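You operate a simulated robot arm through the tools that you are given. There is no shell and no other tool. Be economical: measure what you need, move in short steps, check, and stop when the job is done.

You are at the controls of a simulated robot arm. One attempt, no reset.

Task
Wipe out the cream bowl, give it one portion from the feeder and put it back.
Fine: wipe first, with the yellow sponge, and put that back; spill nothing. What is to be rubbed or washed off counts as gone when no trace of it is left.

The check looks at the end state, three seconds after you hand in, the way a careful person would. Anything else that was tipped, shoved, dropped, spilled or broken makes it a failure.

Robot
A 6-joint arm with a two-finger parallel gripper, fixed in place. Base frame: the origin is at the foot of the arm, x ahead of it, y to its left, z up; the work surface is at about z = 80. Lengths are in cm, angles in degrees, forces in N, time in s.
With the tool pointing down near the work surface it reaches from about 34 to 76 cm from the base axis. Its first joint turns from -66.0 to 66.0 degrees. Payload 2.45 kg.
Tool frame: the origin (TCP) lies between the finger pads and is the grasp point; the fingertips stand 2.4 cm ahead of it; z points along the fingers, y is the line along which they close. Largest opening 6.8 cm; finger width 1.7, thickness 1; the body of the gripper, 4 by 7 cm, starts 4.1 cm behind the TCP.
Orientation is that of the tool frame in the base frame, as [roll, pitch, yaw] about the fixed x, y, z axes, in that order (R = Rz(yaw) Ry(pitch) Rx(roll)). With the fingers straight down and closing along the base's y, the tool's x points along the base's -x, its y along +y and its z along -z.

Tools
- The arm moves only by the tool move_arm. Its argument "plan" is one flat list of numbers, 7 for each row, row after row: the turn, a rotation vector about the base's x, y, z in degrees, then the shift along the base's x, y, z in cm, then the opening, from 0 (shut) to 1 (fully open). In form: [rx, ry, rz, dx, dy, dz, grip, rx, ry, rz, dx, dy, dz, grip, ...]. A call has 1 to 12 rows; each row is the pose to reach, as a shift and turn from the pose commanded when the call began. Rows are played at 5 a second. More than 5 cm and 8.6 degrees between two rows, or a gripper value outside its range, and nothing of the call is played. Where a pose cannot be reached the arm comes as near as it can. A force on the tool above 40 N (or 10 N above the force at the start of the call, whichever is more), or a blocked arm, ends the call early, and 0.2 s more pass. The fingers move at their own pace (about 10.8 cm/s each) and stop on an object; they squeeze with about 38 N. The grip force told is the motor's: it shows also when the fingers shut on nothing. Time passes only in rows, and 0.2 s behind the last, so rows that repeat a pose let the fingers close. It gives the time, the measured TCP pose, the force on the tool (base axes), the opening and the grip force at its end, in the units of the frame above (readings bear some noise), with the torque about the TCP (base axes, N m) and any sound that the robot's microphone picked up.
- Cameras (640 x 400 px; columns grow to the right, rows downward): "scene" is fixed at [17.71, 42.3, 146.49]; the picture's right is [-0.67, -0.74, 0.00], its down [-0.41, 0.37, -0.83] and it looks along [0.62, -0.56, -0.55] (base axes); focal length 220 px, centre (320, 200). "wrist" rides on the gripper at [8.4, 1.1, -7.5] in the tool frame; the picture's right is [-0.13, 0.99, 0.00], its down [-0.60, -0.08, -0.79] and it looks along [-0.79, -0.10, 0.61] (tool axes); focal length 251 px, centre (320, 200). There is no depth. A picture from a camera that has moved, and an enlarged one, comes with that camera's place and axes in the base frame and with its lens.
- capture(camera): a new picture of that camera. The clock stands still meanwhile.
- enlarge(camera, box): a new picture of the part [left, top, right, bottom] of that camera's present view, enlarged. The clock stands still meanwhile.
- sign_off(): hands the job in; it is judged then, once.

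Work in short steps. Places have to be worked out from the pictures, the camera data and where the tool is seen: move nearer, look again, correct. Check each grasp and each placing, and mend what went wrong. You have 120 turns and 84 pictures in all, those below and enlarged ones among them. Open the gripper and draw the arm clear of the work before you hand the job in, unless the task says otherwise; then end with one line.

The tools are called after "Request:" as name(argument=value, ...) on one line, values as JSON. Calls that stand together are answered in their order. move_arm: Moves the arm, as the interface text tells. Its arguments: {"type":"object","properties":{"plan":{"type":"array"}},"required":["plan"]} The other tools are called the same way: capture (camera) takes a picture; enlarge (camera, box) takes an enlarged picture of a part of a camera's view; sign_off () hands the job in.

At the start:

```text
t: 0.0
tool_pos: [49.48, -9.11, 129.88]
ee_rot: [180.0, 0.0, -180.0]
ft_force: [-0.4, 0.1, -0.5]
torque: [0.0, 0.01, -0.03]
grip_width: 6.8
grip_force: 0.1
```

scene: 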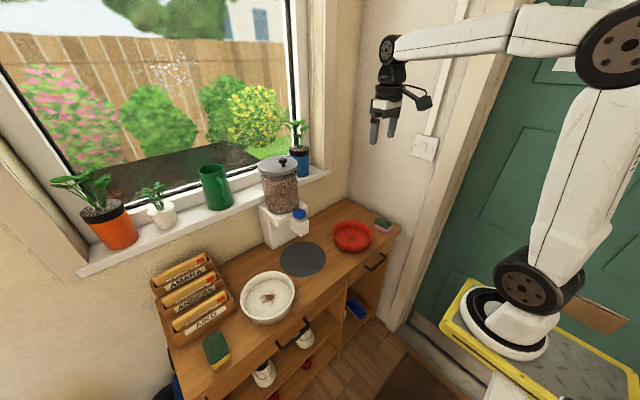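
wrist: 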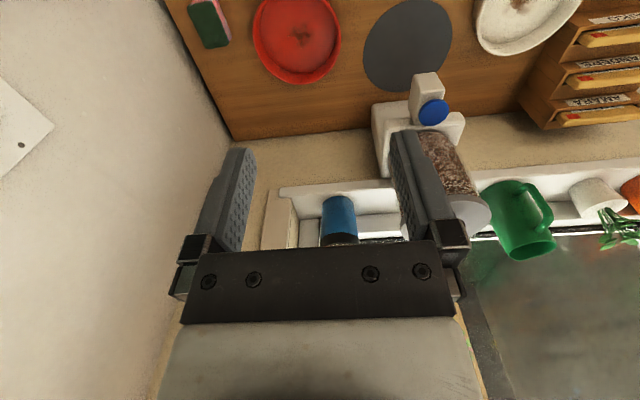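

I start with close views of the bowl, sponges and feeder in the scene camera.

Request:
enlarge(camera="scene", box=[140, 240, 340, 380])

Request:
enlarge(camera="scene", box=[240, 150, 410, 280])

```text
2.86 times, centred on (240, 310) of scene
camera zoom: at [17.71, 42.3, 146.49], right [-0.67, -0.74, 0.0], down [-0.41, 0.37, -0.83], along [0.62, -0.56, -0.55], focal length 629 px, centre (549, -114)
```

zoom: 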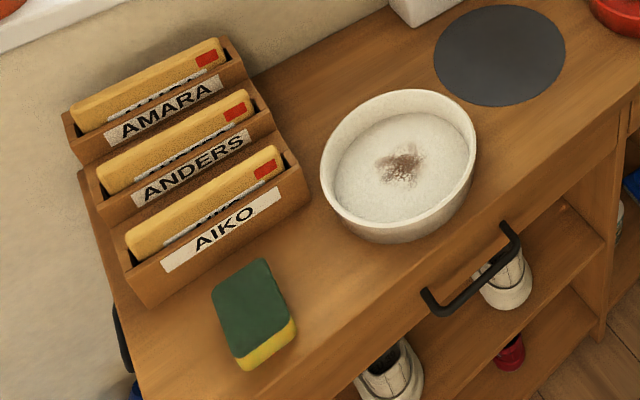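

```text
3.08 times, centred on (325, 215) of scene
camera zoom: at [17.71, 42.3, 146.49], right [-0.67, -0.74, 0.0], down [-0.41, 0.37, -0.83], along [0.62, -0.56, -0.55], focal length 677 px, centre (305, 154)
```

zoom: 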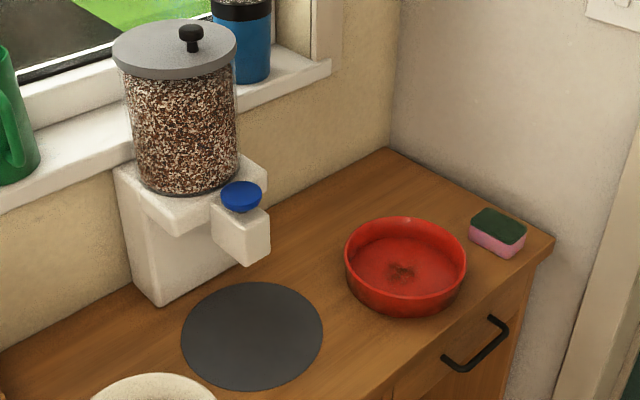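

The cream bowl is at about (59, 27) and the yellow sponge at about (55, 45). I'll move the tool over to that side so the wrist camera can look at them.

Request:
move_arm(plan=[0, 0, 0, -0.3, 4, -2, 1, 0, 0, 0, -0.6, 8, -4, 1, 0, 0, 0, -0.9, 12, -6, 1, 0, 0, 0, -1.2, 16, -8, 1, 0, 0, 0, -1.5, 20, -10, 1, 0, 0, 0, -1.8, 24, -12, 1, 0, 0, 0, -2.1, 28, -14, 1, 0, 0, 0, -2.4, 32, -16, 1, 0, 0, 0, -2.7, 36, -18, 1, 0, 0, 0, -3, 40, -20, 1, 0, 0, 0, -3.3, 44, -22, 1, 0, 0, 0, -3.5, 48, -24, 1])

Request:
capture(camera="wrist")

```text
t: 2.6
tool_pos: [46.02, 38.95, 105.59]
ee_rot: [180.0, 0.1, -179.9]
ft_force: [-0.9, -0.1, 0.2]
torque: [0.0, -0.01, -0.03]
grip_width: 6.8
grip_force: 0.0
```

```text
79 pictures are left
camera wrist: at [37.4, 39.91, 113.1], right [0.13, 0.99, 0.0], down [0.6, -0.08, 0.79], along [0.79, -0.1, -0.61], focal length 251 px, centre (320, 200)
```

wrist: 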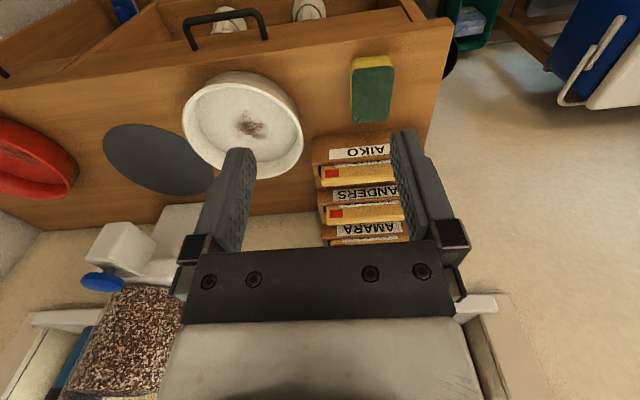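

The sponge and bowl are both in view. I'll enlarge them to get accurate positions.

Request:
enlarge(camera="wrist", box=[320, 30, 440, 140])

Request:
enlarge(camera="wrist", box=[90, 50, 320, 300])

```text
3.64 times, centred on (380, 85) of wrist
camera zoom: at [37.4, 39.91, 113.1], right [0.13, 0.99, 0.0], down [0.6, -0.08, 0.79], along [0.79, -0.1, -0.61], focal length 914 px, centre (102, 618)
```

zoom: 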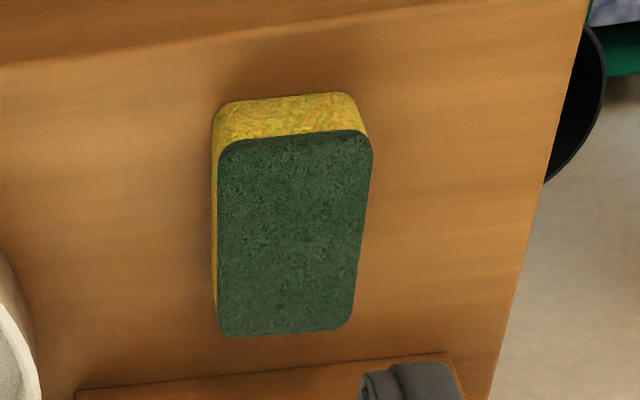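

```text
1.60 times, centred on (205, 175) of wrist
camera zoom: at [37.4, 39.91, 113.1], right [0.13, 0.99, 0.0], down [0.6, -0.08, 0.79], along [0.79, -0.1, -0.61], focal length 402 px, centre (504, 240)
```

zoom: 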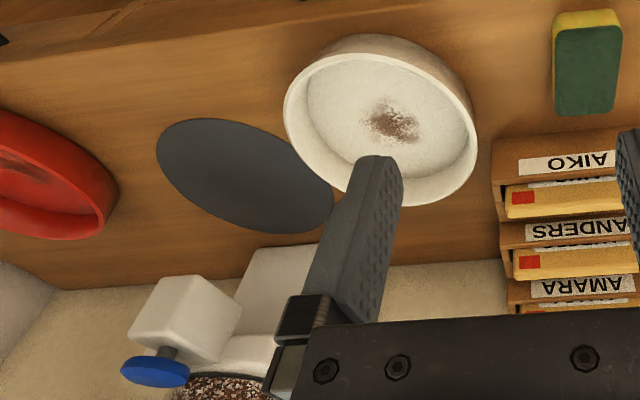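

The sponge lies along x, about 5 cm wide in y, with its centre at about (55.9, 44.3) and its top at about z 83. I'll stop above it and check alignment.

Request:
move_arm(plan=[0, 0, 0, 2.5, 1.4, -2, 1, 0, 0, 0, 5, 2.7, -5, 1, 0, 0, 0, 7.5, 4.1, -8.5, 1, 0, 0, 0, 9.9, 5.4, -12, 1, 0, 0, 0, 9.9, 5.4, -15.5, 1, 0, 0, 0, 9.9, 5.4, -15.5, 1])

Request:
capture(camera="wrist")

Request:
enlarge(camera="scene", box=[140, 240, 340, 380])

```text
t: 4.0
tool_pos: [55.95, 44.15, 90.2]
ee_rot: [180.0, 0.0, -180.0]
ft_force: [-1.3, 0.3, 0.5]
torque: [0.02, 0.0, -0.01]
grip_width: 6.79
grip_force: 0.1
```

```text
76 pictures are left
camera wrist: at [47.39, 45.2, 97.62], right [0.13, 0.99, 0.0], down [0.6, -0.08, 0.79], along [0.79, -0.1, -0.61], focal length 251 px, centre (320, 200)
```

wrist: 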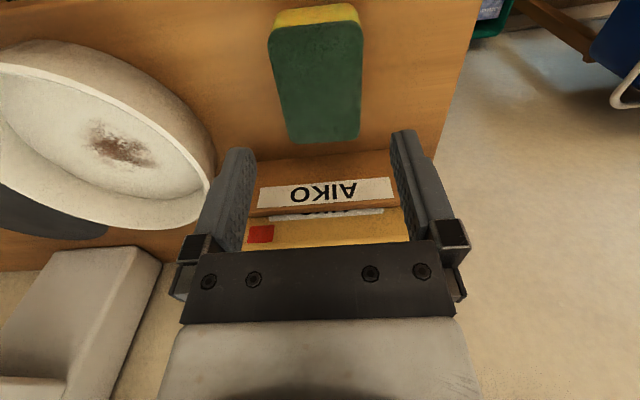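

```text
2.86 times, centred on (240, 310) of scene
camera zoom: at [17.71, 42.3, 146.49], right [-0.67, -0.74, 0.0], down [-0.41, 0.37, -0.83], along [0.62, -0.56, -0.55], focal length 629 px, centre (549, -114)
```

zoom: 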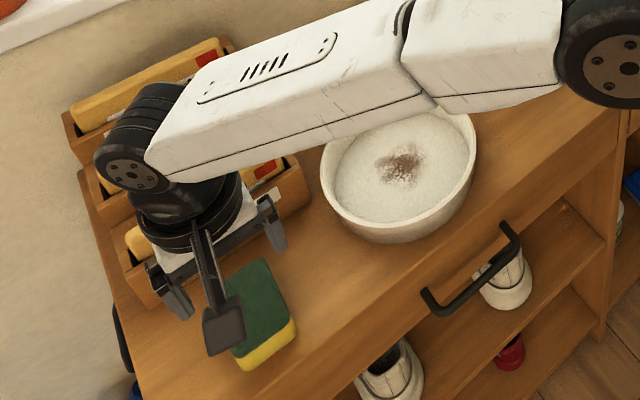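

Aligned: the sponge centre comes out at (55.9, 44.25) and the fingers straddle it in y. I'll go down to z≈83.7 and close.

Request:
move_arm(plan=[0, 0, 0, 0, 0.1, -2.5, 1, 0, 0, 0, 0, 0.1, -5, 1, 0, 0, 0, 0, 0.1, -6.5, 1, 0, 0, 0, 0, 0.1, -6.5, 1, 0, 0, 0, 0, 0.1, -6.5, 0, 0, 0, 0, 0, 0.1, -6.5, 0, 0, 0, 0, 0, 0.1, -6.5, 0])

Request:
capture(camera="wrist")

```text
t: 5.6
tool_pos: [55.9, 44.31, 83.78]
ee_rot: [-179.9, 0.0, 179.9]
ft_force: [-0.1, -0.1, -0.4]
torque: [0.02, 0.01, 0.02]
grip_width: 4.79
grip_force: 37.6
```

```text
74 pictures are left
camera wrist: at [47.33, 45.41, 91.2], right [0.13, 0.99, 0.0], down [0.6, -0.08, 0.79], along [0.79, -0.1, -0.61], focal length 251 px, centre (320, 200)
```

wrist: 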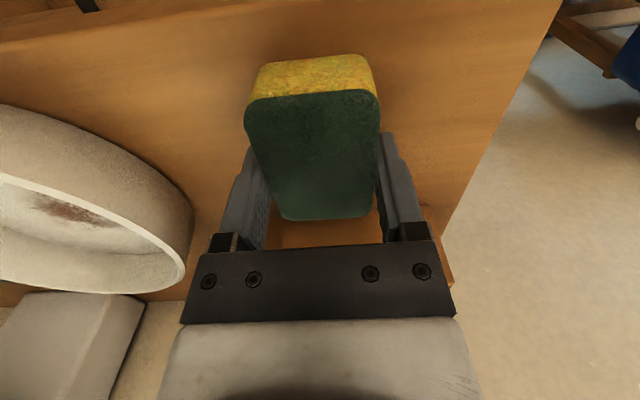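

The sponge is gripped at 4.8 cm. I'll lift it clear and carry it back from the bowl for a look at it before wiping.

Request:
move_arm(plan=[0, 0, 0, 0, 0, 4, 0, 0, 0, 0, 0, 0, 8, 0, 0, 0, 0, 0, 0, 12, 0, 0, 0, 0, -1, -4.3, 13, 0, 0, 0, 0, -2, -8.6, 14, 0, 0, 0, 0, -3, -12.9, 14, 0, 0, 0, 0, -4, -17, 14, 0, 0, 0, 0, -4, -17, 14, 0])

Request:
capture(camera="wrist")

Request:
capture(camera="scene")

```text
t: 7.4
tool_pos: [51.84, 27.34, 97.86]
ee_rot: [-179.9, 0.2, 180.0]
ft_force: [0.1, 0.7, 0.6]
torque: [-0.02, 0.03, 0.0]
grip_width: 4.78
grip_force: 38.3
```

```text
73 pictures are left
camera wrist: at [43.33, 28.37, 105.26], right [0.13, 0.99, 0.0], down [0.6, -0.08, 0.79], along [0.79, -0.1, -0.61], focal length 251 px, centre (320, 200)
```

wrist: 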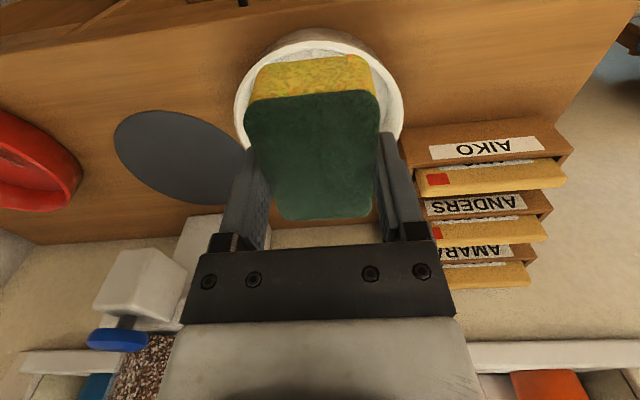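

```text
72 pictures are left
```

scene: 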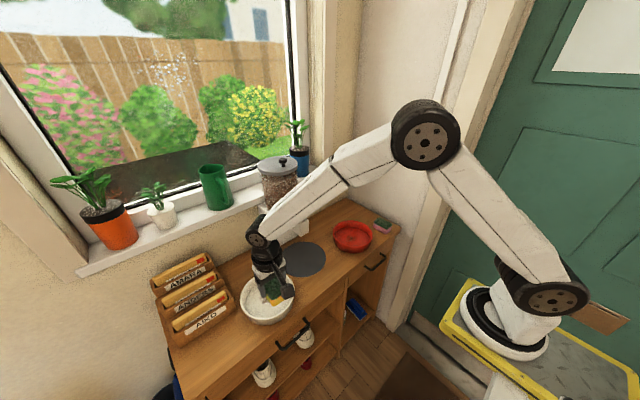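

The sponge is hanging level and the bowl centre is about (58.5, 27). I'll move over it and go down inside it.

Request:
move_arm(plan=[0, 0, 0, 3.4, -0.2, 0, 0, 0, 0, 0, 6.8, -0.4, -1, 0, 0, 0, 0, 6.8, -0.4, -5, 0, 0, 0, 0, 6.8, -0.4, -9, 0, 0, 0, 0, 6.8, -0.4, -11.5, 0, 0, 0, 0, 6.8, -0.4, -11.5, 0])

Request:
capture(camera="wrist")

Request:
enlarge(camera="scene", box=[200, 220, 340, 340])

```text
t: 8.8
tool_pos: [58.51, 26.84, 86.11]
ee_rot: [180.0, 0.0, -180.0]
ft_force: [-0.1, 0.0, -0.5]
torque: [0.01, -0.01, -0.01]
grip_width: 4.81
grip_force: 38.3
```

```text
71 pictures are left
camera wrist: at [50.11, 27.93, 93.63], right [0.13, 0.99, 0.0], down [0.6, -0.08, 0.79], along [0.79, -0.1, -0.61], focal length 251 px, centre (320, 200)
```

wrist: 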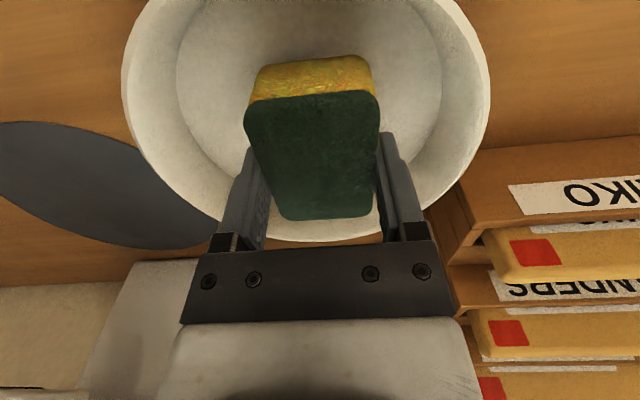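

```text
3.33 times, centred on (270, 280) of scene
camera zoom: at [17.71, 42.3, 146.49], right [-0.67, -0.74, 0.0], down [-0.41, 0.37, -0.83], along [0.62, -0.56, -0.55], focal length 733 px, centre (487, -67)
```

zoom: 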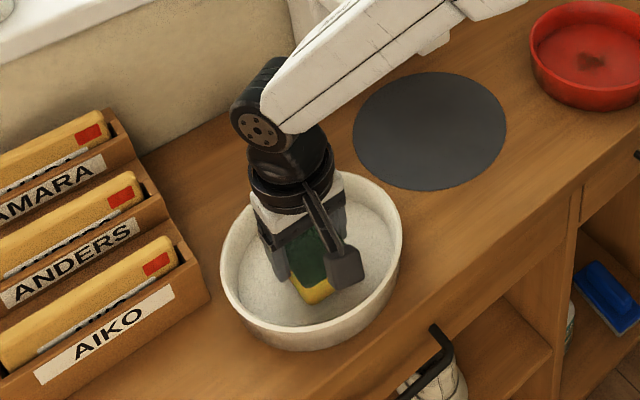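

The sponge is inside the bowl with room all round. I'll go down in small steps until it touches the floor.

Request:
move_arm(plan=[0, 0, 0, 0, 0, -0.4, 0, 0, 0, 0, 0, 0, -0.8, 0, 0, 0, 0, 0, 0, -1.1, 0, 0, 0, 0, 0, 0, -1.4, 0, 0, 0, 0, 0, 0, -1.4, 0])

```text
t: 10.0
tool_pos: [58.7, 27.05, 84.78]
ee_rot: [179.9, 0.1, -180.0]
ft_force: [0.4, 0.6, -0.6]
torque: [-0.01, -0.01, -0.03]
grip_width: 4.83
grip_force: 38.4
```

No contact yet at z 84.8. I'll continue in finer steps.

Request:
move_arm(plan=[0, 0, 0, 0, 0, -0.2, 0, 0, 0, 0, 0, 0, -0.4, 0, 0, 0, 0, 0, 0, -0.4, 0])

```text
t: 10.8
tool_pos: [58.69, 27.09, 84.7]
ee_rot: [179.9, 0.3, -180.0]
ft_force: [-5.7, -2.1, 22.3]
torque: [-0.2, 0.17, -0.05]
grip_width: 4.8
grip_force: 38.1
```

The sponge is on the floor, pressing at 22 N. I'll ease off a little and wipe with small sweeps.

Request:
move_arm(plan=[0, 0, 0, 0, 0, 0.18, 0, 0, 0, 0, 0.8, 0, 0.18, 0, 0, 0, 0, 0.8, 1, 0.18, 0, 0, 0, 0, 0, 1.6, 0.18, 0, 0, 0, 0, -0.8, 1, 0.18, 0, 0, 0, 0, -0.8, 0, 0.18, 0, 0, 0, 0, -0.8, -1, 0.18, 0, 0, 0, 0, 0, -1.6, 0.18, 0, 0, 0, 0, 0.8, -1, 0.18, 0, 0, 0, 0, 0.8, 0, 0.18, 0, 0, 0, 0, 0, 0, 0.18, 0])

Request:
capture(camera="wrist")

```text
t: 13.2
tool_pos: [58.65, 26.94, 84.67]
ee_rot: [180.0, 0.1, -179.9]
ft_force: [3.1, 0.0, 5.3]
torque: [-0.03, -0.12, 0.05]
grip_width: 4.77
grip_force: 38.4
```

```text
69 pictures are left
camera wrist: at [50.11, 28.0, 92.09], right [0.13, 0.99, 0.0], down [0.6, -0.08, 0.79], along [0.79, -0.1, -0.61], focal length 251 px, centre (320, 200)
```

wrist: 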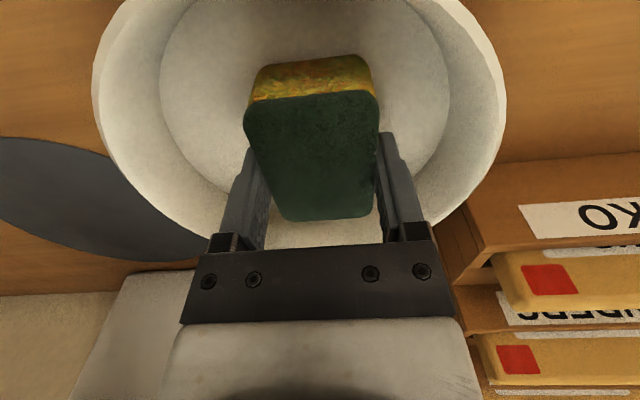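

The bowl stayed put. I'll do a second pass with a little more pressure and slightly further out, then lift to inspect.

Request:
move_arm(plan=[0, 0, 0, 0.6, 0, -0.1, 0, 0, 0, 0, 1.4, 0.6, -0.1, 0, 0, 0, 0, 1.2, 1.4, -0.1, 0, 0, 0, 0, 0, 1.8, -0.1, 0, 0, 0, 0, -0.8, 1.2, -0.1, 0, 0, 0, 0, -1, 0, -0.1, 0, 0, 0, 0, -0.8, -1.2, -0.1, 0, 0, 0, 0, 0.2, -1.9, -0.1, 0, 0, 0, 0, 1.2, -1.4, -0.1, 0, 0, 0, 0, 1.4, -0.4, -0.1, 0, 0, 0, 0, 0, 0, -0.1, 0])

Request:
move_arm(plan=[0, 0, 0, 0, 0, 3, 0, 0, 0, 0, 0, 0, 7, 0, 0, 0, 0, -2, 2, 11, 0, 0, 0, 0, -5, 5, 14, 0, 0, 0, 0, -7, 9, 14, 0, 0, 0, 0, -8, 13, 14, 0, 0, 0, 0, -8, 13, 14, 0])

Request:
enlarge(camera="scene", box=[220, 250, 320, 340])

Request:
capture(camera="wrist")

```text
t: 15.6
tool_pos: [58.68, 26.93, 84.62]
ee_rot: [179.9, 0.3, 180.0]
ft_force: [6.3, -1.3, 14.0]
torque: [-0.07, -0.04, 0.07]
grip_width: 4.8
grip_force: 37.8
```

```text
refused: row 4 steps farther than a row can; nothing moved
```

```text
4.44 times, centred on (270, 295) of scene
camera zoom: at [17.71, 42.28, 146.5], right [-0.67, -0.74, 0.0], down [-0.41, 0.37, -0.83], along [0.62, -0.56, -0.55], focal length 978 px, centre (542, -222)
```

zoom: 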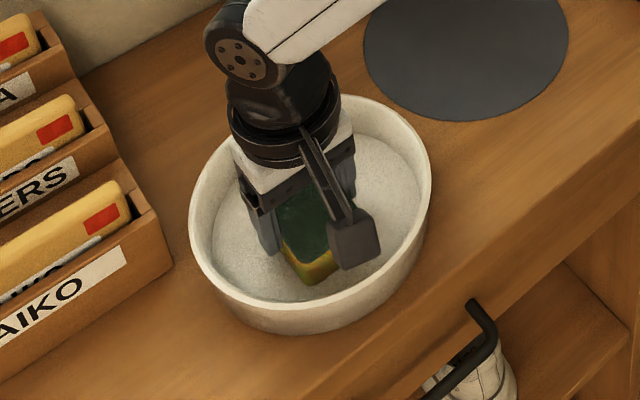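

```text
67 pictures are left
camera wrist: at [50.2, 27.98, 92.02], right [0.13, 0.99, 0.0], down [0.6, -0.08, 0.8], along [0.79, -0.1, -0.61], focal length 251 px, centre (320, 200)
```

wrist: 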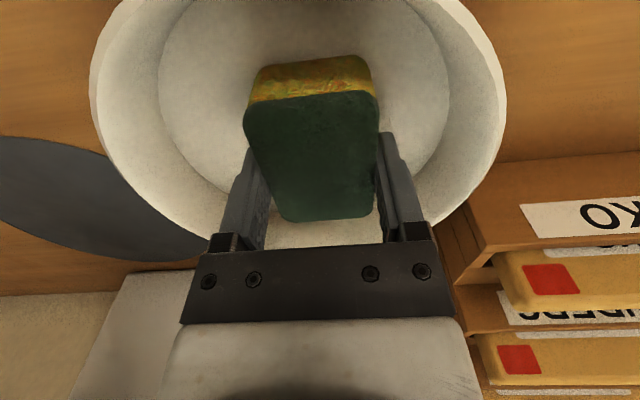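

The lift was refused because one step was too long, so nothing moved. I'll lift with shorter steps and inspect the bowl.

Request:
move_arm(plan=[0, 0, 0, 0, 0, 3, 0, 0, 0, 0, 0, 0, 7, 0, 0, 0, 0, -2, 2, 10, 0, 0, 0, 0, -4, 5, 12, 0, 0, 0, 0, -5, 9, 13, 0, 0, 0, 0, -5, 13, 13, 0, 0, 0, 0, -5, 13, 13, 0])

Request:
enlarge(camera="scene", box=[220, 250, 320, 340])

Request:
enlarge(camera="wrist", box=[0, 0, 320, 200])

```text
t: 17.2
tool_pos: [53.7, 40.01, 97.5]
ee_rot: [180.0, 0.0, 179.9]
ft_force: [0.8, -0.8, 0.2]
torque: [0.0, 0.04, -0.01]
grip_width: 4.82
grip_force: 38.3
```

```text
4.44 times, centred on (270, 295) of scene
camera zoom: at [17.71, 42.3, 146.49], right [-0.67, -0.74, 0.0], down [-0.41, 0.37, -0.83], along [0.62, -0.56, -0.55], focal length 978 px, centre (542, -222)
```

zoom: 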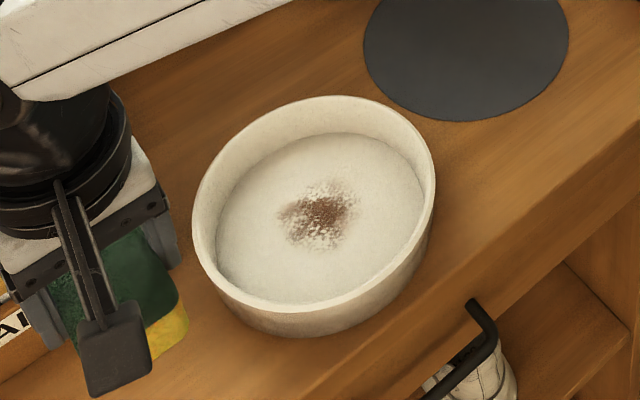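

```text
2.00 times, centred on (160, 100) of wrist
camera zoom: at [45.05, 41.01, 104.97], right [0.13, 0.99, 0.0], down [0.6, -0.08, 0.79], along [0.79, -0.1, -0.61], focal length 503 px, centre (640, 400)
```

zoom: 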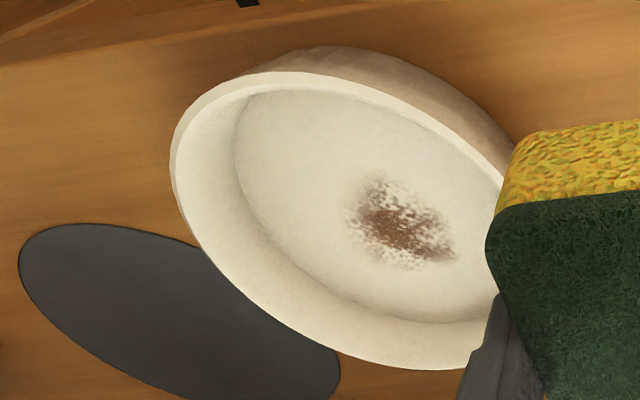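

Most of the stain is still there at about (59.6, 26.3), so it needs longer rubbing. I'll go back down with firmer contact and make long strokes.

Request:
move_arm(plan=[0, 0, 0, 0, -4, 0, 0, 0, 0, 0, 1, -8, 0, 0, 0, 0, 0, 4, -11, -2, 0, 0, 0, 0, 5.6, -13.4, -5, 0, 0, 0, 0, 5.6, -13.4, -9.5, 0, 0, 0, 0, 5.6, -13.4, -12.5, 0, 0, 0, 0, 5.6, -13.4, -13.0, 0, 0, 0, 0, 5.6, -13.4, -13.1, 0])

Request:
move_arm(plan=[0, 0, 0, 0, 1.8, 0, 0, 0, 0, 0, 0, 0, 0, 0, 0, 0, 0, 0, -1.8, 0, 0, 0, 0, 0, 0, 0, 0, 0, 0, 0, 0, 0, 1.8, 0, 0, 0, 0, 0, 0, 0, 0, 0, 0, 0, 0, 0, -1.8, 0, 0, 0, 0, 0, 0, 0, 0, 0, 0, 0, 0, 1.2, 0, 0, 0, 0, 0, 0, -1.4, 0, 0, 0, 0, 0, 0, 1.2, 0, 0, 0, 0, 0, 0, -1.4, 0, 0, 0, 0, 0, 0, 0, 0, 0, 0])

```text
t: 19.0
tool_pos: [59.26, 26.71, 84.68]
ee_rot: [180.0, 0.2, 180.0]
ft_force: [-3.5, -3.4, 15.8]
torque: [-0.11, 0.15, 0.03]
grip_width: 4.79
grip_force: 38.1
```

```text
refused: plan must be a list of 7 to 84 entries
```

Contact is 16 N. The stroke plan had one row too many, so I'll send it again with twelve.

Request:
move_arm(plan=[0, 0, 0, 0, 1.8, 0, 0, 0, 0, 0, 0, 0, 0, 0, 0, 0, 0, 0, -1.8, 0, 0, 0, 0, 0, 0, 0, 0, 0, 0, 0, 0, 0.5, 1.8, 0, 0, 0, 0, 0, 0.5, 0, 0, 0, 0, 0, 0, 0.5, -1.8, 0, 0, 0, 0, 0, -0.5, 0, 0, 0, 0, 0, 0, 1.2, 0, 0, 0, 0, 0, 0, -1.4, 0, 0, 0, 0, 0, 0, 1.2, 0, 0, 0, 0, 0, 0, 0, 0, 0, 0])

Request:
move_arm(plan=[0, 0, 0, 0, 1.8, 0, 0, 0, 0, 0, 0, 0, 0, 0, 0, 0, 0, 0, -1.8, 0, 0, 0, 0, 0, 0, 0, 0, 0, 0, 0, 0, 0.5, 1.8, 0, 0, 0, 0, 0, 0.5, 0, 0, 0, 0, 0, 0, 0.5, -1.8, 0, 0, 0, 0, 0, -0.5, 0, 0, 0, 0, 0, 0, 1.2, 0, 0, 0, 0, 0, 0, -1.4, 0, 0, 0, 0, 0, 0, 1.2, 0, 0, 0, 0, 0, 0, 0, 0, 0, 0])

Request:
move_arm(plan=[0, 0, 0, 0, 0, 3, 0, 0, 0, 0, 0, 0, 7, 0, 0, 0, 0, -2, 2, 10, 0, 0, 0, 0, -4, 5, 12, 0, 0, 0, 0, -5, 9, 13, 0, 0, 0, 0, -5, 13, 13, 0, 0, 0, 0, -5, 13, 13, 0])

Request:
enlarge(camera="scene", box=[220, 250, 320, 340])

```text
t: 21.6
tool_pos: [59.53, 26.6, 84.57]
ee_rot: [179.9, 0.5, 179.9]
ft_force: [10.7, -0.9, 21.6]
torque: [-0.11, 0.08, 0.02]
grip_width: 4.82
grip_force: 38.5
```

```text
t: 24.2
tool_pos: [59.46, 26.52, 84.49]
ee_rot: [179.9, 0.4, 179.9]
ft_force: [8.5, -1.9, 16.2]
torque: [-0.1, 0.0, 0.0]
grip_width: 4.81
grip_force: 37.7
```

```text
t: 25.8
tool_pos: [54.25, 39.64, 97.41]
ee_rot: [179.9, 0.0, 179.9]
ft_force: [0.4, -0.1, 0.0]
torque: [0.0, -0.02, 0.01]
grip_width: 4.82
grip_force: 37.5
```

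```text
4.44 times, centred on (270, 295) of scene
camera zoom: at [17.71, 42.3, 146.49], right [-0.67, -0.74, 0.0], down [-0.41, 0.37, -0.83], along [0.62, -0.56, -0.55], focal length 978 px, centre (542, -222)
```

zoom: 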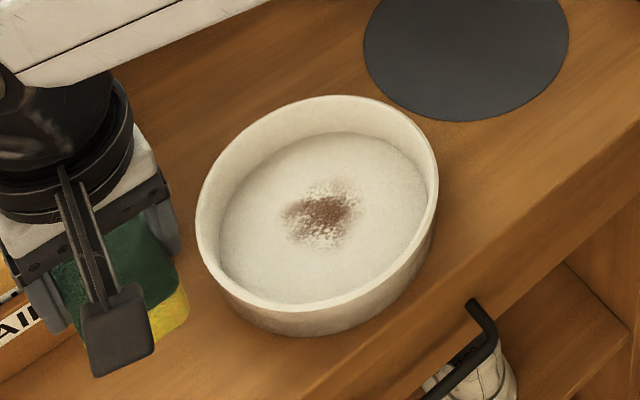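

The stain has not changed. Either the bowl slides along with the sponge or the soft side doesn't remove it. I'll test by pressing, moving 1.8 cm, and looking.

Request:
move_arm(plan=[0, 0, 0, 0, -4, 0, 0, 0, 0, 0, 1, -8, 0, 0, 0, 0, 0, 4, -11, -2, 0, 0, 0, 0, 4.8, -13.1, -5, 0, 0, 0, 0, 4.8, -13.1, -9.5, 0, 0, 0, 0, 4.8, -13.1, -12.5, 0, 0, 0, 0, 4.8, -13.1, -12.8, 0, 0, 0, 0, 4.8, -13.1, -12.9, 0])

Request:
capture(camera="wrist")

Request:
move_arm(plan=[0, 0, 0, 0, -0.6, 0, 0, 0, 0, 0, 0, -1.2, 0, 0, 0, 0, 0, 0, -1.8, 0, 0, 0, 0, 0, 0, -1.8, 0, 0])

Request:
capture(camera="wrist")

```text
t: 27.6
tool_pos: [59.16, 26.34, 84.54]
ee_rot: [-180.0, 0.2, 179.9]
ft_force: [0.3, -0.7, 0.2]
torque: [-0.03, 0.04, 0.0]
grip_width: 4.84
grip_force: 38.0
```

```text
63 pictures are left
camera wrist: at [50.55, 27.44, 91.99], right [0.13, 0.99, 0.0], down [0.6, -0.08, 0.79], along [0.79, -0.1, -0.61], focal length 251 px, centre (320, 200)
```

wrist: 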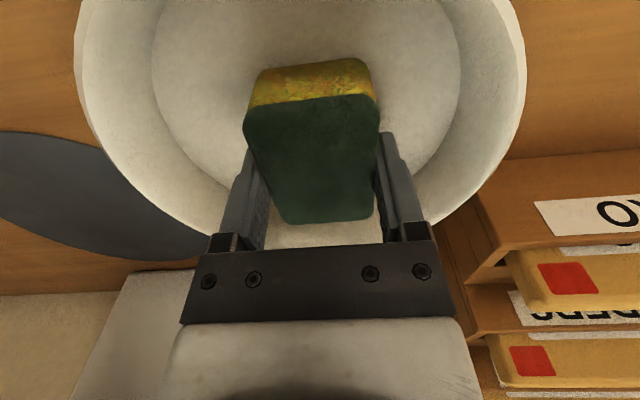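

```text
t: 28.6
tool_pos: [59.01, 24.72, 84.61]
ee_rot: [-180.0, 0.1, 180.0]
ft_force: [-0.1, 0.4, 1.4]
torque: [0.03, -0.05, -0.03]
grip_width: 4.81
grip_force: 37.6
```

```text
62 pictures are left
camera wrist: at [50.5, 25.65, 91.98], right [0.13, 0.99, 0.0], down [0.6, -0.08, 0.79], along [0.79, -0.1, -0.61], focal length 251 px, centre (320, 200)
```

wrist: 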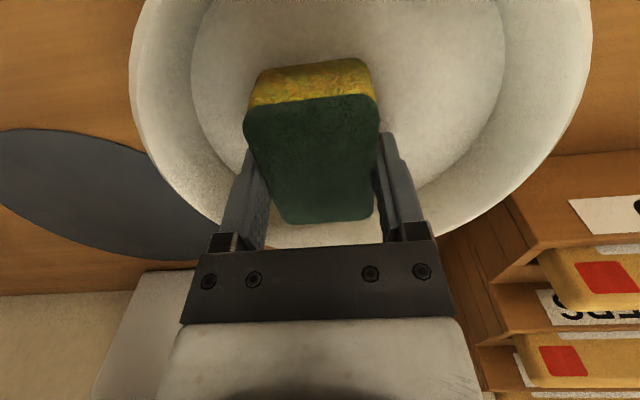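

With light contact the bowl stays still. Now I'll repeat that under more pressure to see whether the bowl gets dragged.

Request:
move_arm(plan=[0, 0, 0, 0, 0, -0.2, 0, 0, 0, 0, 0, 0, -0.2, 0, 0, 0, 0, 0, 0.9, -0.2, 0, 0, 0, 0, 0, 1.8, -0.2, 0, 0, 0, 0, 0, 2.7, -0.2, 0, 0, 0, 0, 0, 2.7, -0.2, 0])

Request:
capture(camera="wrist")

```text
t: 30.0
tool_pos: [59.1, 27.4, 84.47]
ee_rot: [179.9, 0.2, 180.0]
ft_force: [0.5, -5.9, 21.9]
torque: [-0.16, -0.07, 0.01]
grip_width: 4.79
grip_force: 38.0
```

```text
61 pictures are left
camera wrist: at [50.55, 28.42, 91.9], right [0.13, 0.99, 0.0], down [0.6, -0.08, 0.79], along [0.79, -0.1, -0.61], focal length 251 px, centre (320, 200)
```

wrist: 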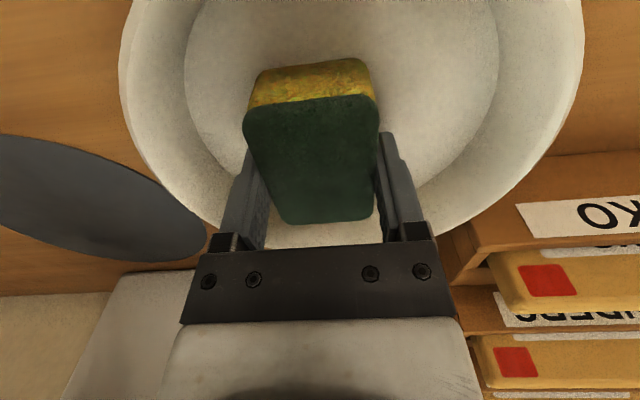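

The bowl is dragged along at 22 N, so earlier strokes barely rubbed. I'll drag it back by the same 2.7 cm, ease to about 4 N and rub gently.

Request:
move_arm(plan=[0, 0, 0, 0, -0.9, 0, 0, 0, 0, 0, 0, -1.8, 0, 0, 0, 0, 0, 0, -2.7, 0, 0, 0, 0, 0, 0, -2.7, 0, 0, 0, 0, 0, 0, -2.7, 0.15, 0, 0, 0, 0, 0, -2.7, 0.15, 0])

Request:
move_arm(plan=[0, 0, 0, 0, 1, 0, 0, 0, 0, 0, 0, 2, 0, 0, 0, 0, 0, 0, 3, 0, 0, 0, 0, 0, 0, 4, 0, 0, 0, 0, 0, 0.4, 3, 0, 0, 0, 0, 0, 0.4, 2, 0, 0, 0, 0, 0, 0.4, 1, 0, 0, 0, 0, 0, 0.4, 0, 0, 0])

Request:
capture(camera="wrist")

```text
t: 31.4
tool_pos: [59.03, 24.59, 84.41]
ee_rot: [-179.9, 0.0, 179.9]
ft_force: [2.7, 2.2, 11.8]
torque: [0.07, -0.23, 0.04]
grip_width: 4.79
grip_force: 37.9
```

```text
t: 33.2
tool_pos: [59.41, 24.78, 84.51]
ee_rot: [-179.9, 0.0, 180.0]
ft_force: [-0.3, 1.2, 1.1]
torque: [0.05, -0.02, -0.02]
grip_width: 4.81
grip_force: 37.9
```

```text
60 pictures are left
camera wrist: at [50.9, 25.69, 91.93], right [0.13, 0.99, 0.0], down [0.6, -0.08, 0.79], along [0.79, -0.1, -0.61], focal length 251 px, centre (320, 200)
```

wrist: 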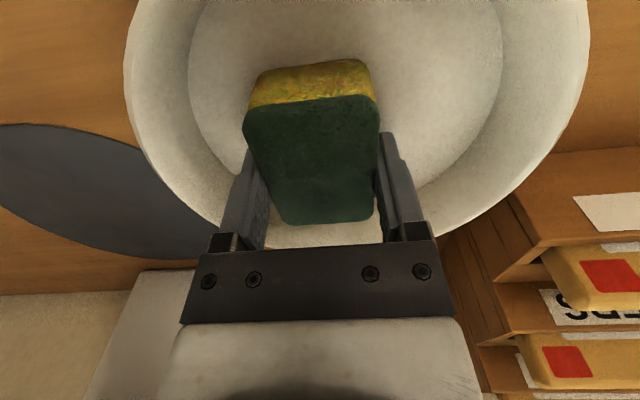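

I'll lift out and see whether gentle rubbing had any effect.

Request:
move_arm(plan=[0, 0, 0, 0, 0, 3, 0, 0, 0, 0, 0, 0, 7, 0, 0, 0, 0, -2, 3, 10, 0, 0, 0, 0, -4, 6, 12, 0, 0, 0, 0, -5, 10.5, 13, 0, 0, 0, 0, -5, 15, 13, 0, 0, 0, 0, -5, 15, 13, 0])

Request:
enlarge(camera="scene", box=[220, 250, 320, 340])

```text
t: 34.8
tool_pos: [54.5, 39.87, 97.53]
ee_rot: [-179.8, 0.0, 179.9]
ft_force: [0.3, 0.4, -0.2]
torque: [-0.05, 0.01, -0.02]
grip_width: 4.8
grip_force: 38.4
```

```text
4.44 times, centred on (270, 295) of scene
camera zoom: at [17.71, 42.3, 146.49], right [-0.67, -0.74, 0.0], down [-0.41, 0.37, -0.83], along [0.62, -0.56, -0.55], focal length 978 px, centre (542, -222)
```

zoom: 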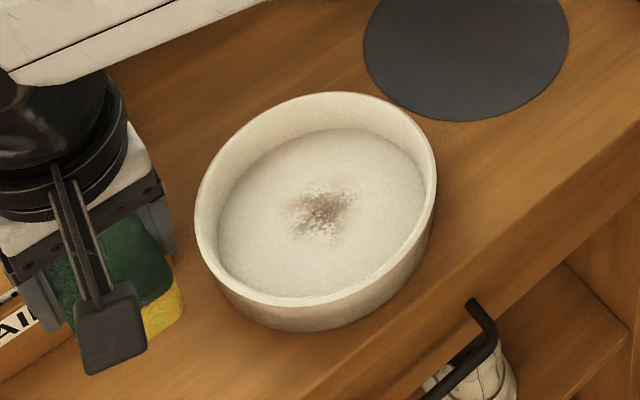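

The stain has faded, so light rubbing works. I'll repeat at the same height with more strokes.

Request:
move_arm(plan=[0, 0, 0, 0, -4, 0, 0, 0, 0, 0, 1, -8, 0, 0, 0, 0, 0, 4, -11, -2, 0, 0, 0, 0, 5.0, -13.4, -5, 0, 0, 0, 0, 5.0, -13.4, -9.5, 0, 0, 0, 0, 5.0, -13.4, -12.5, 0, 0, 0, 0, 5.0, -13.4, -13, 0])

Request:
move_arm(plan=[0, 0, 0, 0, 1, 0, 0, 0, 0, 0, 0, 2, 0, 0, 0, 0, 0, 0.3, 1, 0, 0, 0, 0, 0, 0.3, 0, 0, 0, 0, 0, 0, 0.3, -1, 0, 0, 0, 0, 0, 0, -2, 0, 0, 0, 0, 0, -0.3, -1, 0, 0, 0, 0, 0, -0.3, 0, 0, 0, 0, 0, 0, -0.3, 1, 0, 0, 0, 0, 0, 0, 2, 0, 0, 0, 0, 0, 0, 1, 0, 0, 0, 0, 0, 0, 0, 0, 0])

Request:
move_arm(plan=[0, 0, 0, 0, 1, 0, 0, 0, 0, 0, 0, 2, 0, 0, 0, 0, 0, 0.3, 1, 0, 0, 0, 0, 0, 0.3, 0, 0, 0, 0, 0, 0, 0.3, -1, 0, 0, 0, 0, 0, 0, -2, 0, 0, 0, 0, 0, -0.3, -1, 0, 0, 0, 0, 0, -0.3, 0, 0, 0, 0, 0, 0, -0.3, 1, 0, 0, 0, 0, 0, 0, 2, 0, 0, 0, 0, 0, 0, 1, 0, 0, 0, 0, 0, 0, 0, 0, 0])

Request:
capture(camera="wrist")

```text
t: 36.4
tool_pos: [59.52, 26.5, 84.49]
ee_rot: [-179.9, 0.1, 179.9]
ft_force: [-1.2, -1.9, 4.8]
torque: [-0.05, 0.08, 0.04]
grip_width: 4.82
grip_force: 38.3
```

```text
t: 39.0
tool_pos: [59.5, 26.35, 84.55]
ee_rot: [180.0, 0.1, -180.0]
ft_force: [0.1, 2.3, 1.7]
torque: [0.06, 0.0, -0.01]
grip_width: 4.78
grip_force: 38.3
```

```text
t: 41.6
tool_pos: [59.49, 26.24, 84.45]
ee_rot: [-179.9, 0.0, -180.0]
ft_force: [-0.3, -0.6, 0.4]
torque: [0.01, 0.0, 0.01]
grip_width: 4.8
grip_force: 38.0
```

```text
58 pictures are left
camera wrist: at [50.92, 27.21, 91.94], right [0.13, 0.99, 0.0], down [0.6, -0.08, 0.79], along [0.79, -0.1, -0.61], focal length 251 px, centre (320, 200)
```

wrist: 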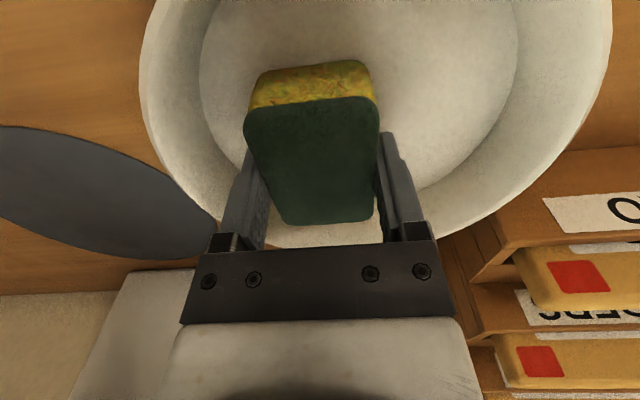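

Contact has faded to almost nothing and the bowl crept toward +y. I'll lift and check.

Request:
move_arm(plan=[0, 0, 0, 0, 0, 3, 0, 0, 0, 0, 0, 0, 7, 0, 0, 0, 0, -2, 3, 10, 0, 0, 0, 0, -4, 6, 12, 0, 0, 0, 0, -5, 10.5, 13, 0, 0, 0, 0, -5, 15, 13, 0, 0, 0, 0, -5, 15, 13, 0])

Request:
enlarge(camera="scene", box=[220, 250, 320, 340])

```text
t: 43.2
tool_pos: [54.52, 41.2, 97.57]
ee_rot: [-180.0, 0.0, -180.0]
ft_force: [-0.2, -0.5, 0.9]
torque: [-0.01, -0.02, 0.05]
grip_width: 4.79
grip_force: 37.6
```

```text
4.44 times, centred on (270, 295) of scene
camera zoom: at [17.71, 42.3, 146.49], right [-0.67, -0.74, 0.0], down [-0.41, 0.37, -0.83], along [0.62, -0.56, -0.55], focal length 978 px, centre (542, -222)
```

zoom: 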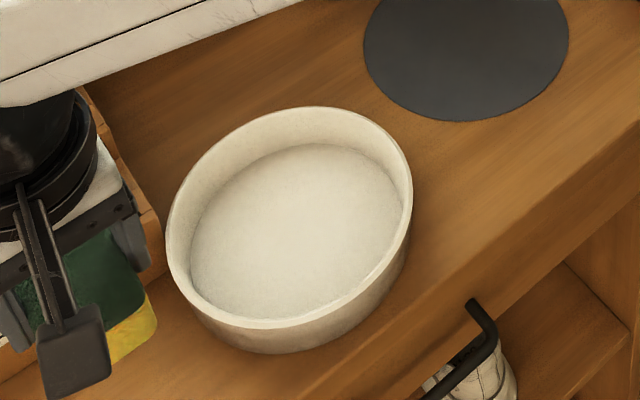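

It looks clean from here. I'll check closely from both cameras for any trace.

Request:
enlarge(camera="scene", box=[240, 275, 300, 325])

Request:
capture(camera="wrist")

Request:
enlarge(camera="wrist", box=[80, 10, 280, 200])

```text
8.00 times, centred on (270, 300) of scene
camera zoom: at [17.71, 42.3, 146.49], right [-0.67, -0.74, 0.0], down [-0.41, 0.37, -0.83], along [0.62, -0.56, -0.55], focal length 1760 px, centre (720, -600)
```

zoom: 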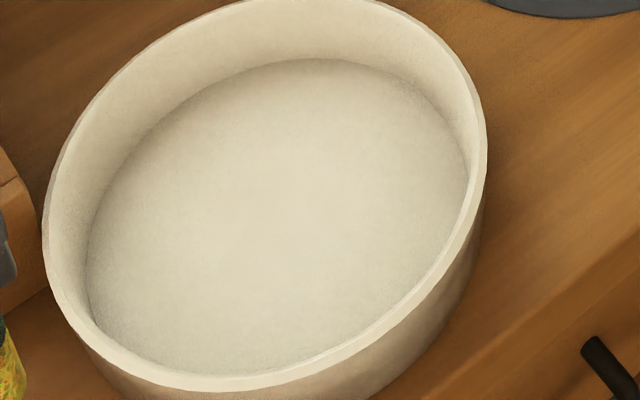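

```text
55 pictures are left
camera wrist: at [45.98, 42.27, 105.01], right [0.13, 0.99, 0.0], down [0.6, -0.08, 0.79], along [0.79, -0.1, -0.61], focal length 251 px, centre (320, 200)
```

wrist: 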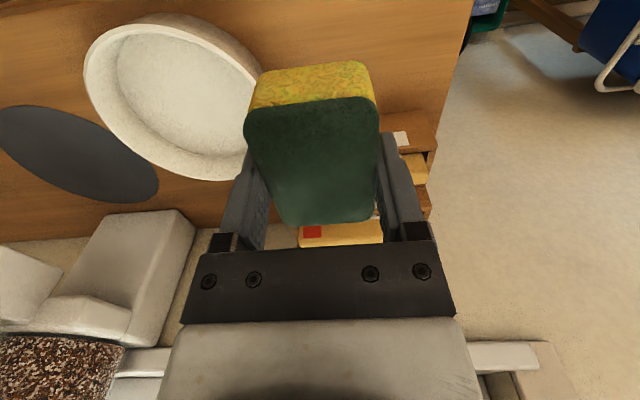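

```text
2.11 times, centred on (180, 105) of wrist
camera zoom: at [45.98, 42.27, 105.01], right [0.13, 0.99, 0.0], down [0.6, -0.08, 0.79], along [0.79, -0.1, -0.61], focal length 529 px, centre (615, 400)
```

zoom: 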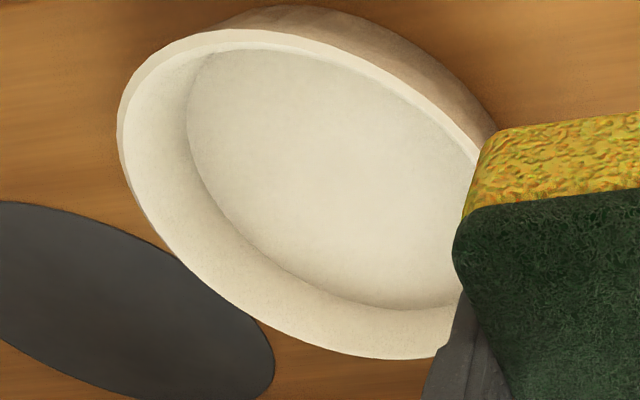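

Both views look clean. To be safe I'll do one last light rub centred on the stain's place, which has moved with the bowl to about (60, 28).

Request:
move_arm(plan=[0, 0, 0, 0, -4, 0, 0, 0, 0, 0, 1, -8, 0, 0, 0, 0, 0, 4, -11, -2, 0, 0, 0, 0, 5.4, -13.2, -5, 0, 0, 0, 0, 5.4, -13.2, -9.5, 0, 0, 0, 0, 5.4, -13.2, -12.5, 0, 0, 0, 0, 5.4, -13.2, -13.08, 0])

Request:
move_arm(plan=[0, 0, 0, 0, -1, 0, 0, 0, 0, 0, 0, -2, 0, 0, 0, 0, 0, 0.4, -1, 0, 0, 0, 0, 0, 0.4, 0, 0, 0, 0, 0, 0, 0.3, 1, 0, 0, 0, 0, 0, 0, 2, 0, 0, 0, 0, 0, -0.4, 1, 0, 0, 0, 0, 0, -0.4, 0, 0, 0, 0, 0, 0, -0.4, -1, 0, 0, 0, 0, 0, 0, -2, 0, 0, 0, 0, 0, 0, -1, 0, 0, 0, 0, 0, 0, 0, 0, 0])

Request:
move_arm(plan=[0, 0, 0, 0, 0, 3, 0, 0, 0, 0, 0, 0, 7, 0, 0, 0, 0, -1, 3, 10, 0, 0, 0, 0, -2, 6, 11.5, 0, 0, 0, 0, -3, 10.5, 12, 0, 0, 0, 0, -4, 14, 12, 0, 0, 0, 0, -4.1, 16.3, 12, 0, 0, 0, 0, -4.1, 16.3, 12, 0])

Request:
enlarge(camera="scene", box=[220, 250, 320, 340])

Request:
capture(camera="wrist")

```text
t: 44.8
tool_pos: [59.92, 28.08, 84.53]
ee_rot: [179.9, 0.2, -180.0]
ft_force: [-3.9, -2.8, 10.4]
torque: [-0.09, 0.2, -0.03]
grip_width: 4.84
grip_force: 37.8
```

```text
t: 47.4
tool_pos: [59.85, 28.04, 84.42]
ee_rot: [-179.9, 0.1, -180.0]
ft_force: [-0.7, -5.9, 11.3]
torque: [-0.12, -0.02, -0.01]
grip_width: 4.82
grip_force: 38.0
```

```text
t: 49.2
tool_pos: [55.68, 44.47, 96.36]
ee_rot: [-179.9, 0.1, 180.0]
ft_force: [-0.5, -0.7, -0.5]
torque: [-0.01, 0.0, 0.0]
grip_width: 4.78
grip_force: 37.9
```

```text
4.44 times, centred on (270, 295) of scene
camera zoom: at [17.71, 42.3, 146.49], right [-0.67, -0.74, 0.0], down [-0.41, 0.37, -0.83], along [0.62, -0.56, -0.55], focal length 978 px, centre (542, -222)
```

zoom: 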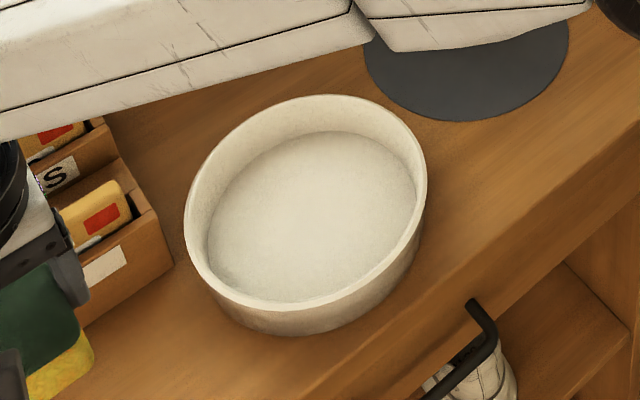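

```text
52 pictures are left
camera wrist: at [47.15, 45.4, 103.86], right [0.13, 0.99, 0.0], down [0.6, -0.08, 0.79], along [0.79, -0.1, -0.61], focal length 251 px, centre (320, 200)
```

wrist: 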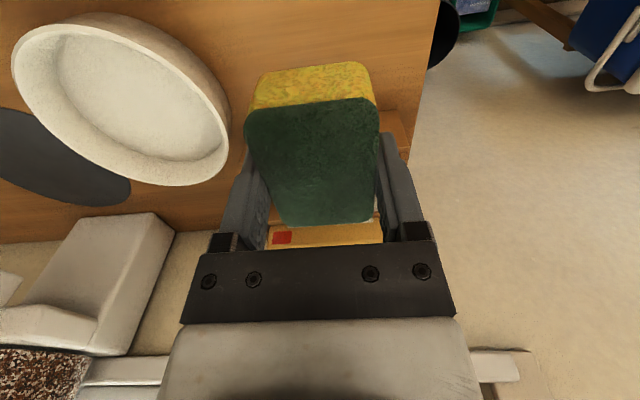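

The bowl is clean and has ended up almost exactly where it started. Now I'll lower the sponge back onto its spot.

Request:
move_arm(plan=[0, 0, 0, 0.2, -0.15, -4, 0, 0, 0, 0, 0.2, -0.15, -8, 0, 0, 0, 0, 0.2, -0.15, -11, 0, 0, 0, 0, 0.2, -0.15, -12.2, 0, 0, 0, 0, 0.2, -0.15, -12.6, 0, 0, 0, 0, 0.2, -0.15, -12.75, 0, 0, 0, 0, 0.2, -0.15, -12.75, 0])

```text
t: 50.8
tool_pos: [55.96, 44.21, 83.7]
ee_rot: [-179.9, 0.0, 179.9]
ft_force: [0.7, -0.7, 0.8]
torque: [-0.01, -0.01, -0.03]
grip_width: 4.8
grip_force: 38.3
```

Request:
move_arm(plan=[0, 0, 0, 0, 0, -0.1, 0, 0, 0, 0, 0, 0, -0.15, 0, 0, 0, 0, 0, 0, -0.15, 0])

```text
t: 51.6
tool_pos: [56.02, 44.22, 83.55]
ee_rot: [180.0, 0.0, -180.0]
ft_force: [-0.7, 0.1, 0.0]
torque: [-0.02, -0.02, 0.0]
grip_width: 4.79
grip_force: 37.6
```

It is within a millimetre or so of the surface. I'll go down one more millimetre, open, and rise straight up.

Request:
move_arm(plan=[0, 0, 0, 0, 0, -0.1, 0, 0, 0, 0, 0, 0, -0.1, 0, 0, 0, 0, 0, 0, -0.1, 1, 0, 0, 0, 0, 0, -0.1, 1, 0, 0, 0, 0, 0, -0.1, 1, 0, 0, 0, 0, 0, 3, 1, 0, 0, 0, 0, 0, 7, 1, 0, 0, 0, -3, 0, 11, 1, 0, 0, 0, -6, -2, 14, 1, 0, 0, 0, -6, -2, 14, 1])

Request:
capture(camera="wrist")

Request:
enlarge(camera="scene", box=[140, 240, 340, 380])

```text
t: 53.8
tool_pos: [49.94, 42.31, 97.45]
ee_rot: [-180.0, 0.1, 180.0]
ft_force: [0.4, 0.6, 0.3]
torque: [0.02, -0.01, 0.01]
grip_width: 6.8
grip_force: 0.0
```

```text
51 pictures are left
camera wrist: at [41.4, 43.31, 104.8], right [0.13, 0.99, 0.0], down [0.6, -0.08, 0.79], along [0.79, -0.1, -0.61], focal length 251 px, centre (320, 200)
```

wrist: 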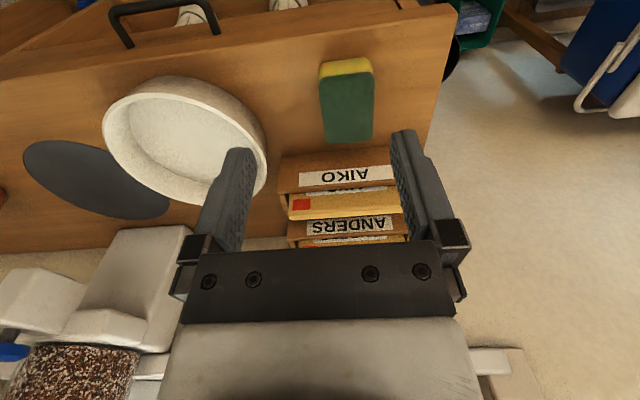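

```text
2.86 times, centred on (240, 310) of scene
camera zoom: at [17.71, 42.3, 146.49], right [-0.67, -0.74, 0.0], down [-0.41, 0.37, -0.83], along [0.62, -0.56, -0.55], focal length 629 px, centre (549, -114)
```

zoom: 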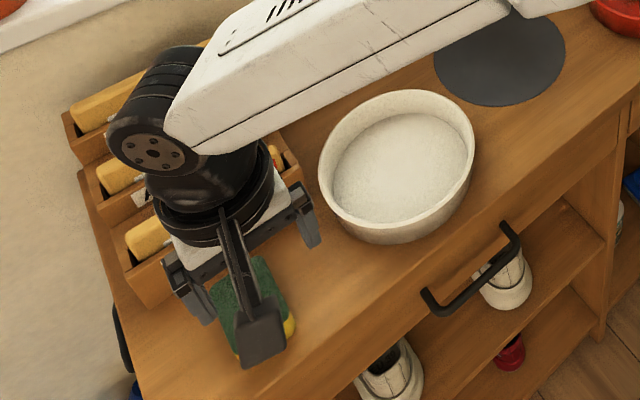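

The sponge is back in place. Next I'll look at the feeder up close from in front.

Request:
move_arm(plan=[0, 0, 0, -0.5, -4, 1, 1, 0, 0, 0, -1, -8, 2, 1, 0, 0, 0, -1.5, -12, 3, 1, 0, 0, 0, -2, -16, 4, 1, 0, 0, 0, -2.5, -20, 4, 1, 0, 0, 0, -3, -24, 4, 1, 0, 0, 0, -3.5, -28, 4, 1, 0, 0, 0, -4, -32, 4, 1, 0, 0, 0, -4, -36, 4, 1, 0, 0, 0, -4, -36, 4, 1])

Request:
capture(camera="wrist")

Request:
enlarge(camera="scene", box=[240, 150, 360, 290])

```text
t: 56.0
tool_pos: [46.02, 6.09, 101.6]
ee_rot: [180.0, 0.0, -179.9]
ft_force: [-0.2, 0.3, 0.6]
torque: [0.02, 0.03, -0.02]
grip_width: 6.81
grip_force: 0.1
```

```text
49 pictures are left
camera wrist: at [37.41, 7.13, 109.02], right [0.13, 0.99, 0.0], down [0.6, -0.08, 0.79], along [0.79, -0.1, -0.61], focal length 251 px, centre (320, 200)
```

wrist: 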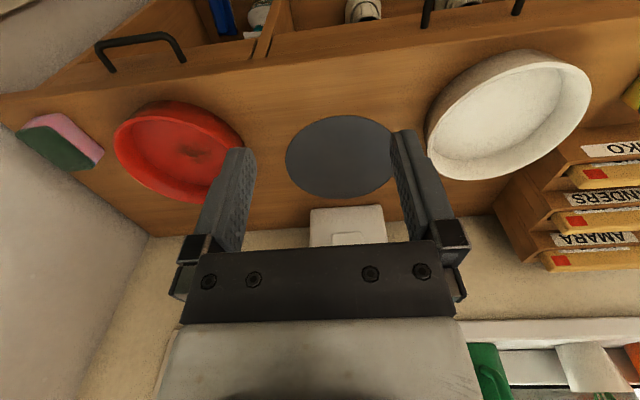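

```text
2.86 times, centred on (300, 220) of scene
camera zoom: at [17.71, 42.3, 146.49], right [-0.67, -0.74, 0.0], down [-0.41, 0.37, -0.83], along [0.62, -0.56, -0.55], focal length 629 px, centre (377, 143)
```

zoom: 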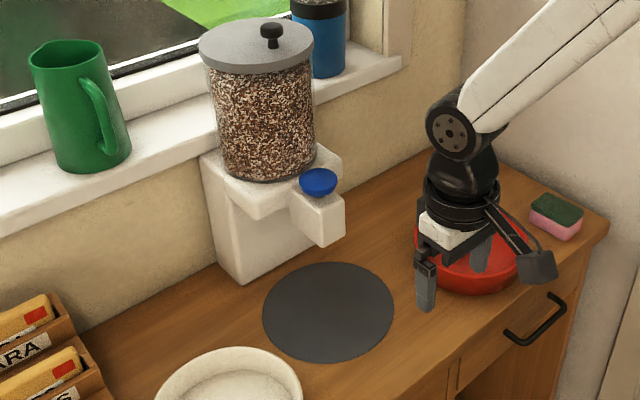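

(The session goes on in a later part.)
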